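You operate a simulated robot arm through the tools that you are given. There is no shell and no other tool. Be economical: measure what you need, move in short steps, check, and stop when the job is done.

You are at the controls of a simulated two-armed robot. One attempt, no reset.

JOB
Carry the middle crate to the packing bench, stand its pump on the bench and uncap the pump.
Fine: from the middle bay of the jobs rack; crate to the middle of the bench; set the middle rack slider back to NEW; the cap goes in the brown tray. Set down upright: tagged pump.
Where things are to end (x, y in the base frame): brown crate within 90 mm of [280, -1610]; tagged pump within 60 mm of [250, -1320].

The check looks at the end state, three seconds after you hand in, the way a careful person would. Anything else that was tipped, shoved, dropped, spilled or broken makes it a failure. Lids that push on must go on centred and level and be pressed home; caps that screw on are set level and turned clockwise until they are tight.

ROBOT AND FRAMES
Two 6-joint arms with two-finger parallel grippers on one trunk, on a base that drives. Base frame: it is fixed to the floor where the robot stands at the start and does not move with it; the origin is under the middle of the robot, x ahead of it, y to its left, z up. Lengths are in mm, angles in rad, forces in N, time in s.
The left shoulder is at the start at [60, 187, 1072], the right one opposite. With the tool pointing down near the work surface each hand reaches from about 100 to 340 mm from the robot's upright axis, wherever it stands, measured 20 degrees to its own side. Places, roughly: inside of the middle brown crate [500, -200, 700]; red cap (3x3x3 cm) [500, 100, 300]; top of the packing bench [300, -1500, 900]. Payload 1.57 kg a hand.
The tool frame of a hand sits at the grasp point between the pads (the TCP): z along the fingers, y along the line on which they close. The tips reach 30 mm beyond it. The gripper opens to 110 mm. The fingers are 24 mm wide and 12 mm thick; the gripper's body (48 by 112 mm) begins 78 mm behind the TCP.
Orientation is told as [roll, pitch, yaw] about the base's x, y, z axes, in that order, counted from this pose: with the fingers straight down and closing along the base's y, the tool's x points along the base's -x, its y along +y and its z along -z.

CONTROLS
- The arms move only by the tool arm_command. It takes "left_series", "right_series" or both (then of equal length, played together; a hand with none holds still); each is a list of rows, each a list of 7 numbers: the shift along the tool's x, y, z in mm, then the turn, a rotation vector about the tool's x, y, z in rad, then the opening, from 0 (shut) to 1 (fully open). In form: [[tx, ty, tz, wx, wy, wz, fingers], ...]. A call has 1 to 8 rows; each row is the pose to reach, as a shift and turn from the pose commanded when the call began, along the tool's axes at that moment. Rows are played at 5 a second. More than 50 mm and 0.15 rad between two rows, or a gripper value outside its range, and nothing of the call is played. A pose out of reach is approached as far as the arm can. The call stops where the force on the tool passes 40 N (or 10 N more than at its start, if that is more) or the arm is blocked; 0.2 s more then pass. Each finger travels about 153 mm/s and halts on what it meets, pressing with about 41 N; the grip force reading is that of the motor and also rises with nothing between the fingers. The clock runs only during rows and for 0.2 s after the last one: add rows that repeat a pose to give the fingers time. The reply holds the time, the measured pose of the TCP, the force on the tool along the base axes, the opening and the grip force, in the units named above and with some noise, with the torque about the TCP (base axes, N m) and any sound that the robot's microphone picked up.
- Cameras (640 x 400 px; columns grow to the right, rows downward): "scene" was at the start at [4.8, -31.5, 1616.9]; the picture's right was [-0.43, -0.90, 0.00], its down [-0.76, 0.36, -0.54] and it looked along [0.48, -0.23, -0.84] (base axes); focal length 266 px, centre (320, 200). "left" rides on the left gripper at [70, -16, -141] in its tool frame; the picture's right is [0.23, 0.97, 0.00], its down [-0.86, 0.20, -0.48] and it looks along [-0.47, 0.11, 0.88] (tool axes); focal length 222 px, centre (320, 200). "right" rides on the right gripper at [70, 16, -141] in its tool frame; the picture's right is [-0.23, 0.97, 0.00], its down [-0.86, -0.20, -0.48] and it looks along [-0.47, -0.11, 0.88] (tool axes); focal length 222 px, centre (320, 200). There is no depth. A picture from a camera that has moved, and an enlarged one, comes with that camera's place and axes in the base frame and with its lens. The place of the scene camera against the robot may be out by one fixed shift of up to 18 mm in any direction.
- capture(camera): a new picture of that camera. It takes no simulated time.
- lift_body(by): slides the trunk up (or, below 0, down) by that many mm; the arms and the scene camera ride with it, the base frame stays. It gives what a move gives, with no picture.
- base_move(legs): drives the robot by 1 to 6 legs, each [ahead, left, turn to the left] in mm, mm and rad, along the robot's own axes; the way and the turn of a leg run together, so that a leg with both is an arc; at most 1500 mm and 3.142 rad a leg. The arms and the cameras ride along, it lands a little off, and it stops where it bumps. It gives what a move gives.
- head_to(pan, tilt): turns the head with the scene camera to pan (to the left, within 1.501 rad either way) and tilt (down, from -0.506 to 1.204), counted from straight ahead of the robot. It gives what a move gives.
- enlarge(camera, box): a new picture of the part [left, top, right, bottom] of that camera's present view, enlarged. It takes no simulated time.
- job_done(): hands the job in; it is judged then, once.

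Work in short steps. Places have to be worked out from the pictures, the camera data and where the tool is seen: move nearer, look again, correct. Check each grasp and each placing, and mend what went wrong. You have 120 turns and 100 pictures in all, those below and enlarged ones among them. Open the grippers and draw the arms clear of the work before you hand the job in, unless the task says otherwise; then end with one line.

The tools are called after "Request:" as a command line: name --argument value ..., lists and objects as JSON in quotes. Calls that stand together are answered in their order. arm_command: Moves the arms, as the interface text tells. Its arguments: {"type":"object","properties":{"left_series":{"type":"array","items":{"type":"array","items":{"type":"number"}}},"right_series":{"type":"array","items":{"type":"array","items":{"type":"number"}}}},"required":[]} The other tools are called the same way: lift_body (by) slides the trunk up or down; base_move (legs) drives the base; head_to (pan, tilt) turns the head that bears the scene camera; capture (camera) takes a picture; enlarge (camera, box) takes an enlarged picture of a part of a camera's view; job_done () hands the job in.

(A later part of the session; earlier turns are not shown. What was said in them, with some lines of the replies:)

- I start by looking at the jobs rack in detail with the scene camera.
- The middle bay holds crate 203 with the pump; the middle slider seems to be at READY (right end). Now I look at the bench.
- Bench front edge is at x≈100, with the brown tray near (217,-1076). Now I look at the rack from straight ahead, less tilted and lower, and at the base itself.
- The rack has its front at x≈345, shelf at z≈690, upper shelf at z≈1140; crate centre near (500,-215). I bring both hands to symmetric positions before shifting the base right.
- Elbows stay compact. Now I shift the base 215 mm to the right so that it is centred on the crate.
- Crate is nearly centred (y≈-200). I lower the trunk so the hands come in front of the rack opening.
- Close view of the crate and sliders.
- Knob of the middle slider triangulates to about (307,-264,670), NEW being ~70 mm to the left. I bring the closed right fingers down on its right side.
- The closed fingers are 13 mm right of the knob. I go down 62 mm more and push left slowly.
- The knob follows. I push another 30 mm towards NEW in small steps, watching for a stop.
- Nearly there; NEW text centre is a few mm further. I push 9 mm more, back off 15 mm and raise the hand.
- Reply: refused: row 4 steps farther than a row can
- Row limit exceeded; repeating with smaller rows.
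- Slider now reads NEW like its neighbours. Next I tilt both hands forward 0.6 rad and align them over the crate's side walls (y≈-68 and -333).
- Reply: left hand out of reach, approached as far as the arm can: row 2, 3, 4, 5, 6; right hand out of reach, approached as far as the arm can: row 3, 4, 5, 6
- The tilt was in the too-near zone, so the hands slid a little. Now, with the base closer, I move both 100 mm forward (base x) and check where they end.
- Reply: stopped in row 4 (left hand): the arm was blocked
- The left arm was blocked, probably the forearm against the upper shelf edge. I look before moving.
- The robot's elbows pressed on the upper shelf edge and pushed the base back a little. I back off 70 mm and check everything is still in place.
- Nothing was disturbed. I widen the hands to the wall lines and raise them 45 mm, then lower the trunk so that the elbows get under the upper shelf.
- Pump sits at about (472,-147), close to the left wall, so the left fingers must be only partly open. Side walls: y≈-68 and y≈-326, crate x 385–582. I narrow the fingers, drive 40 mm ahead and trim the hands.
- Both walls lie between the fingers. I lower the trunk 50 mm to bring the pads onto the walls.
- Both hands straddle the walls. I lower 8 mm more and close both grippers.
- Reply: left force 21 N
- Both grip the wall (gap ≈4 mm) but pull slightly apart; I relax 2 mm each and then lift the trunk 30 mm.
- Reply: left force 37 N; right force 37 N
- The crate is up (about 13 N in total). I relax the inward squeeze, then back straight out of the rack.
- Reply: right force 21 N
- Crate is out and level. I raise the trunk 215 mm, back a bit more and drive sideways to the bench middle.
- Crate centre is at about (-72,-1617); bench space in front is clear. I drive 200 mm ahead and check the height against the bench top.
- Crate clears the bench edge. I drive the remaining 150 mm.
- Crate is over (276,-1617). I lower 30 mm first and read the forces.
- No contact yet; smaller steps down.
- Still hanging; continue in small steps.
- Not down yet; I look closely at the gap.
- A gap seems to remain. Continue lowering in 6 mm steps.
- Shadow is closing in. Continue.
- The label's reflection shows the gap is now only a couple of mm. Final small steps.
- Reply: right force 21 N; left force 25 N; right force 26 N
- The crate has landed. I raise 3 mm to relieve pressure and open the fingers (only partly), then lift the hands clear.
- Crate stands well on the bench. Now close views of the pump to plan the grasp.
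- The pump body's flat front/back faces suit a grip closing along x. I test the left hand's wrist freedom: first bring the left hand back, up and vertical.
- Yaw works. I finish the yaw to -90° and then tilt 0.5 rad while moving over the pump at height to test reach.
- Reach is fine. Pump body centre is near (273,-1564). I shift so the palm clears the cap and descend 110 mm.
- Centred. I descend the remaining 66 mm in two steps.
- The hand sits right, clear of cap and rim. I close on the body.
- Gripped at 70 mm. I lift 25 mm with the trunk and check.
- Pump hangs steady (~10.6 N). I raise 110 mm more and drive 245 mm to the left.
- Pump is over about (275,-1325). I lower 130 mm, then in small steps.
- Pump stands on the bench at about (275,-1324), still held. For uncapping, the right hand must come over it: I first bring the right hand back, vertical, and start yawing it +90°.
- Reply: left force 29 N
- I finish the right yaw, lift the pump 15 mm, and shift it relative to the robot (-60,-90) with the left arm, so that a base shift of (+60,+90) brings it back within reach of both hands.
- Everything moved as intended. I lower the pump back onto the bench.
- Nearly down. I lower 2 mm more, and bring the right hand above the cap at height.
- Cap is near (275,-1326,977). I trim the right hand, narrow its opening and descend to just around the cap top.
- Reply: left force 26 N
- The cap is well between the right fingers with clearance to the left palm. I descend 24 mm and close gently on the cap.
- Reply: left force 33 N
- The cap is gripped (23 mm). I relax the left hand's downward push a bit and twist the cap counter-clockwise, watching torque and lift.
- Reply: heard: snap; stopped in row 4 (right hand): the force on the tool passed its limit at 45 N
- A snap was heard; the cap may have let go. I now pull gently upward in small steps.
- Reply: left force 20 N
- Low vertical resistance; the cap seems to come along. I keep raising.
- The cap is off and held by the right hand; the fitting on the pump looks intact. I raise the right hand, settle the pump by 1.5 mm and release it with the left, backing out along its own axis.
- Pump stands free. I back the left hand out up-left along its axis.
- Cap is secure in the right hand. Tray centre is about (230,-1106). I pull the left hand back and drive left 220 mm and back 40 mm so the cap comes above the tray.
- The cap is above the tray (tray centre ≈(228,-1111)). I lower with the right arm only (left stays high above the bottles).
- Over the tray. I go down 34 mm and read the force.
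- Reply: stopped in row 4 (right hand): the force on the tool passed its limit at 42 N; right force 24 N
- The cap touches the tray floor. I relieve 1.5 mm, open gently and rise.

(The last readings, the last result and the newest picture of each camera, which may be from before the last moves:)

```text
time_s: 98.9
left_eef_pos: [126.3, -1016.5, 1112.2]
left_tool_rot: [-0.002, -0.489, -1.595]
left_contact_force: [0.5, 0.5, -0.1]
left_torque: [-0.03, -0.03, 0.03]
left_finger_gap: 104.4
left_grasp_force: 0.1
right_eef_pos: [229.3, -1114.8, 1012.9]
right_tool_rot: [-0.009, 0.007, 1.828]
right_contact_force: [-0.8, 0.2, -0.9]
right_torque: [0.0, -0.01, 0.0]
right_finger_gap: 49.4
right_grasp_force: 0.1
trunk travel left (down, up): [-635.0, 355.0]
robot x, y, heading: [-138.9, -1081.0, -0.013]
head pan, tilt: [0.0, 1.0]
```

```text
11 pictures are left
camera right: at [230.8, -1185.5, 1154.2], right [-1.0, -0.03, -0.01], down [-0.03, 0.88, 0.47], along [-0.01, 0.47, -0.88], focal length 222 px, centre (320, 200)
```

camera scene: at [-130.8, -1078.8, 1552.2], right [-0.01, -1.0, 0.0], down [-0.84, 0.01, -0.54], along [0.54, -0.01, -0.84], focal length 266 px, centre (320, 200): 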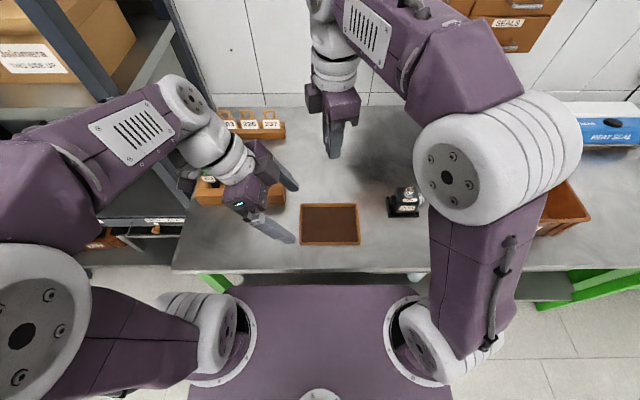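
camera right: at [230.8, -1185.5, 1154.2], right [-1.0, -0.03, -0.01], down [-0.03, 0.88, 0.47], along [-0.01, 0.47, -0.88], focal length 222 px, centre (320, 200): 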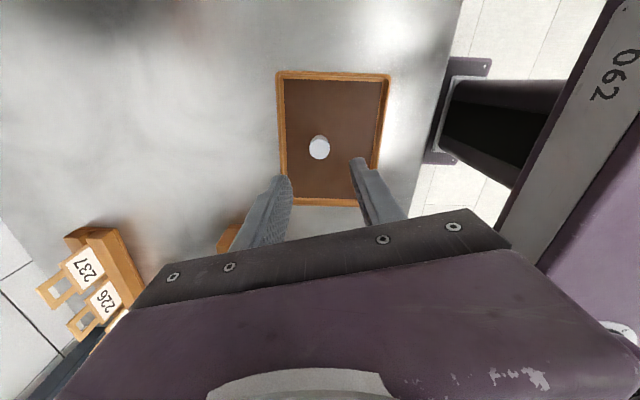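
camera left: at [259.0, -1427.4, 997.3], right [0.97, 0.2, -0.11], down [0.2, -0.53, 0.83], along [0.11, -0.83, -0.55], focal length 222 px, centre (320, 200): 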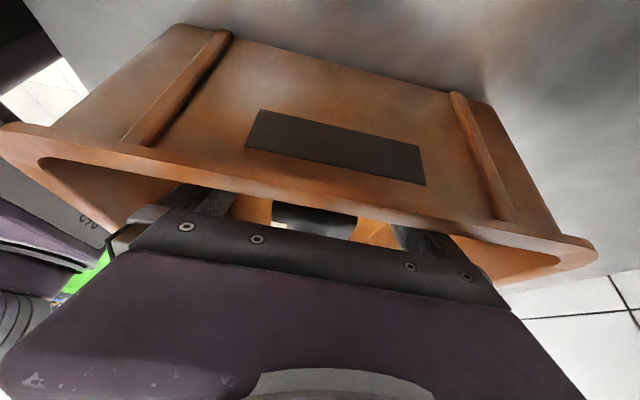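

The cap stands in the tray. I raise the body and back the robot clear of the bench, then check the whole scene.

Request:
lift_body --by 80

Request:
base_move --legs '[[-350, 0, 0], [0, -250, 0]]'

Request:
head_to --pan 0.0 --tilt 0.7

Request:
capture --camera "scene"

```text
time_s: 100.1
left_eef_pos: [127.1, -1016.2, 1191.7]
left_tool_rot: [-0.003, -0.489, -1.596]
left_contact_force: [0.8, -0.2, -0.1]
left_torque: [-0.02, 0.02, 0.03]
left_finger_gap: 104.6
left_grasp_force: 0.2
right_eef_pos: [230.9, -1113.7, 1093.3]
right_tool_rot: [-0.009, 0.007, 1.83]
right_contact_force: [-0.1, -0.4, -0.3]
right_torque: [0.02, 0.01, 0.03]
right_finger_gap: 49.7
right_grasp_force: 0.0
trunk travel left (down, up): [-715.0, 275.0]
robot x, y, heading: [-142.4, -1077.0, -0.012]
head pan, tilt: [0.0, 1.0]
```

```text
time_s: 103.8
left_eef_pos: [-222.2, -1259.6, 1191.6]
left_tool_rot: [-0.005, -0.489, -1.599]
left_contact_force: [0.3, 0.6, 0.3]
left_torque: [0.03, 0.05, -0.02]
left_finger_gap: 104.6
left_grasp_force: 0.1
right_eef_pos: [-118.3, -1358.6, 1092.6]
right_tool_rot: [-0.01, 0.008, 1.828]
right_contact_force: [0.1, -0.8, 0.4]
right_torque: [-0.04, 0.02, 0.02]
right_finger_gap: 49.4
right_grasp_force: 0.1
trunk travel left (down, up): [-715.0, 275.0]
robot x, y, heading: [-488.8, -1324.6, -0.014]
head pan, tilt: [0.0, 1.0]
```

```text
time_s: 104.6
left_eef_pos: [-221.9, -1262.0, 1192.5]
left_tool_rot: [-0.004, -0.488, -1.596]
left_contact_force: [0.0, 0.9, -0.1]
left_torque: [-0.01, 0.02, 0.01]
left_finger_gap: 104.4
left_grasp_force: 0.1
right_eef_pos: [-117.6, -1359.5, 1092.3]
right_tool_rot: [-0.007, 0.007, 1.83]
right_contact_force: [-0.1, 0.1, 0.3]
right_torque: [0.02, 0.01, -0.01]
right_finger_gap: 49.6
right_grasp_force: 0.1
trunk travel left (down, up): [-715.0, 275.0]
robot x, y, heading: [-489.3, -1321.8, -0.016]
head pan, tilt: [0.0, 0.7]
```

```text
10 pictures are left
camera scene: at [-464.6, -1324.4, 1655.5], right [-0.01, -1.0, 0.0], down [-0.64, 0.01, -0.76], along [0.76, -0.01, -0.64], focal length 266 px, centre (320, 200)
```

scene: 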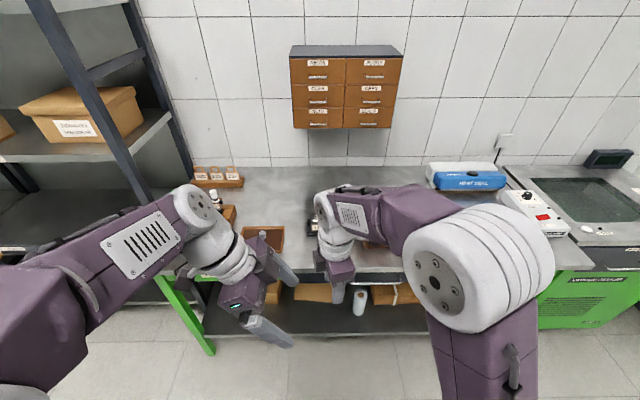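

Arms block the view; I spread the right hand to the side and look again.

Request:
arm_command --right_series '[[44, 12, 0, 0, 0, 0, 0.5], [88, 24, 0, 0, 0, 0, 0.5], [132, 36, 0, 0, 0, 0, 0.5], [174, 46, 0, 0, 0, 0, 0.5]]'

Request:
enlarge --camera "scene" --box '[190, 150, 480, 300]'

```text
time_s: 105.6
left_eef_pos: [-223.1, -1263.8, 1192.9]
left_tool_rot: [-0.003, -0.487, -1.597]
left_contact_force: [-0.1, -0.3, 0.0]
left_torque: [0.01, -0.05, 0.0]
left_finger_gap: 104.7
left_grasp_force: 0.0
right_eef_pos: [-118.0, -1543.5, 1093.9]
right_tool_rot: [-0.011, 0.004, 1.831]
right_contact_force: [0.3, -0.7, 0.2]
right_torque: [0.04, 0.01, 0.02]
right_finger_gap: 54.7
right_grasp_force: 0.0
trunk travel left (down, up): [-715.0, 275.0]
robot x, y, heading: [-492.2, -1324.6, -0.012]
head pan, tilt: [0.0, 0.7]
```

```text
2.21 times, centred on (335, 225) of scene
camera zoom: at [-464.8, -1326.1, 1655.6], right [-0.01, -1.0, 0.0], down [-0.64, 0.01, -0.77], along [0.76, -0.01, -0.64], focal length 587 px, centre (287, 145)
```

zoom: 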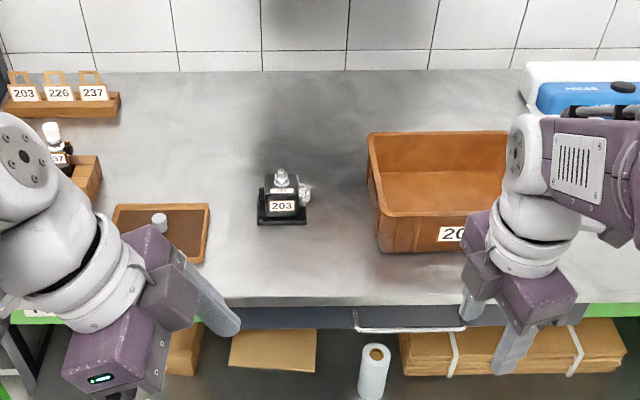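

Pump stands upright uncapped at about (268,-1325), the cap is in the brown tray, the crate is mid-bench, the slider reads NEW, and the hands are open and clear. I hand in.

Request:
job_done

```text
The job is handed in.
```

The job is handed in: crate 203 is mid-bench, its pump stands upright and uncapped at about (268, -1325), the cap is in the brown tray and the middle slider reads NEW. I heard a snap as the cap turned, but the pump fitting looked intact in the pictures. The robot's elbows also pressed on the upper shelf edge once, and nothing visibly moved.
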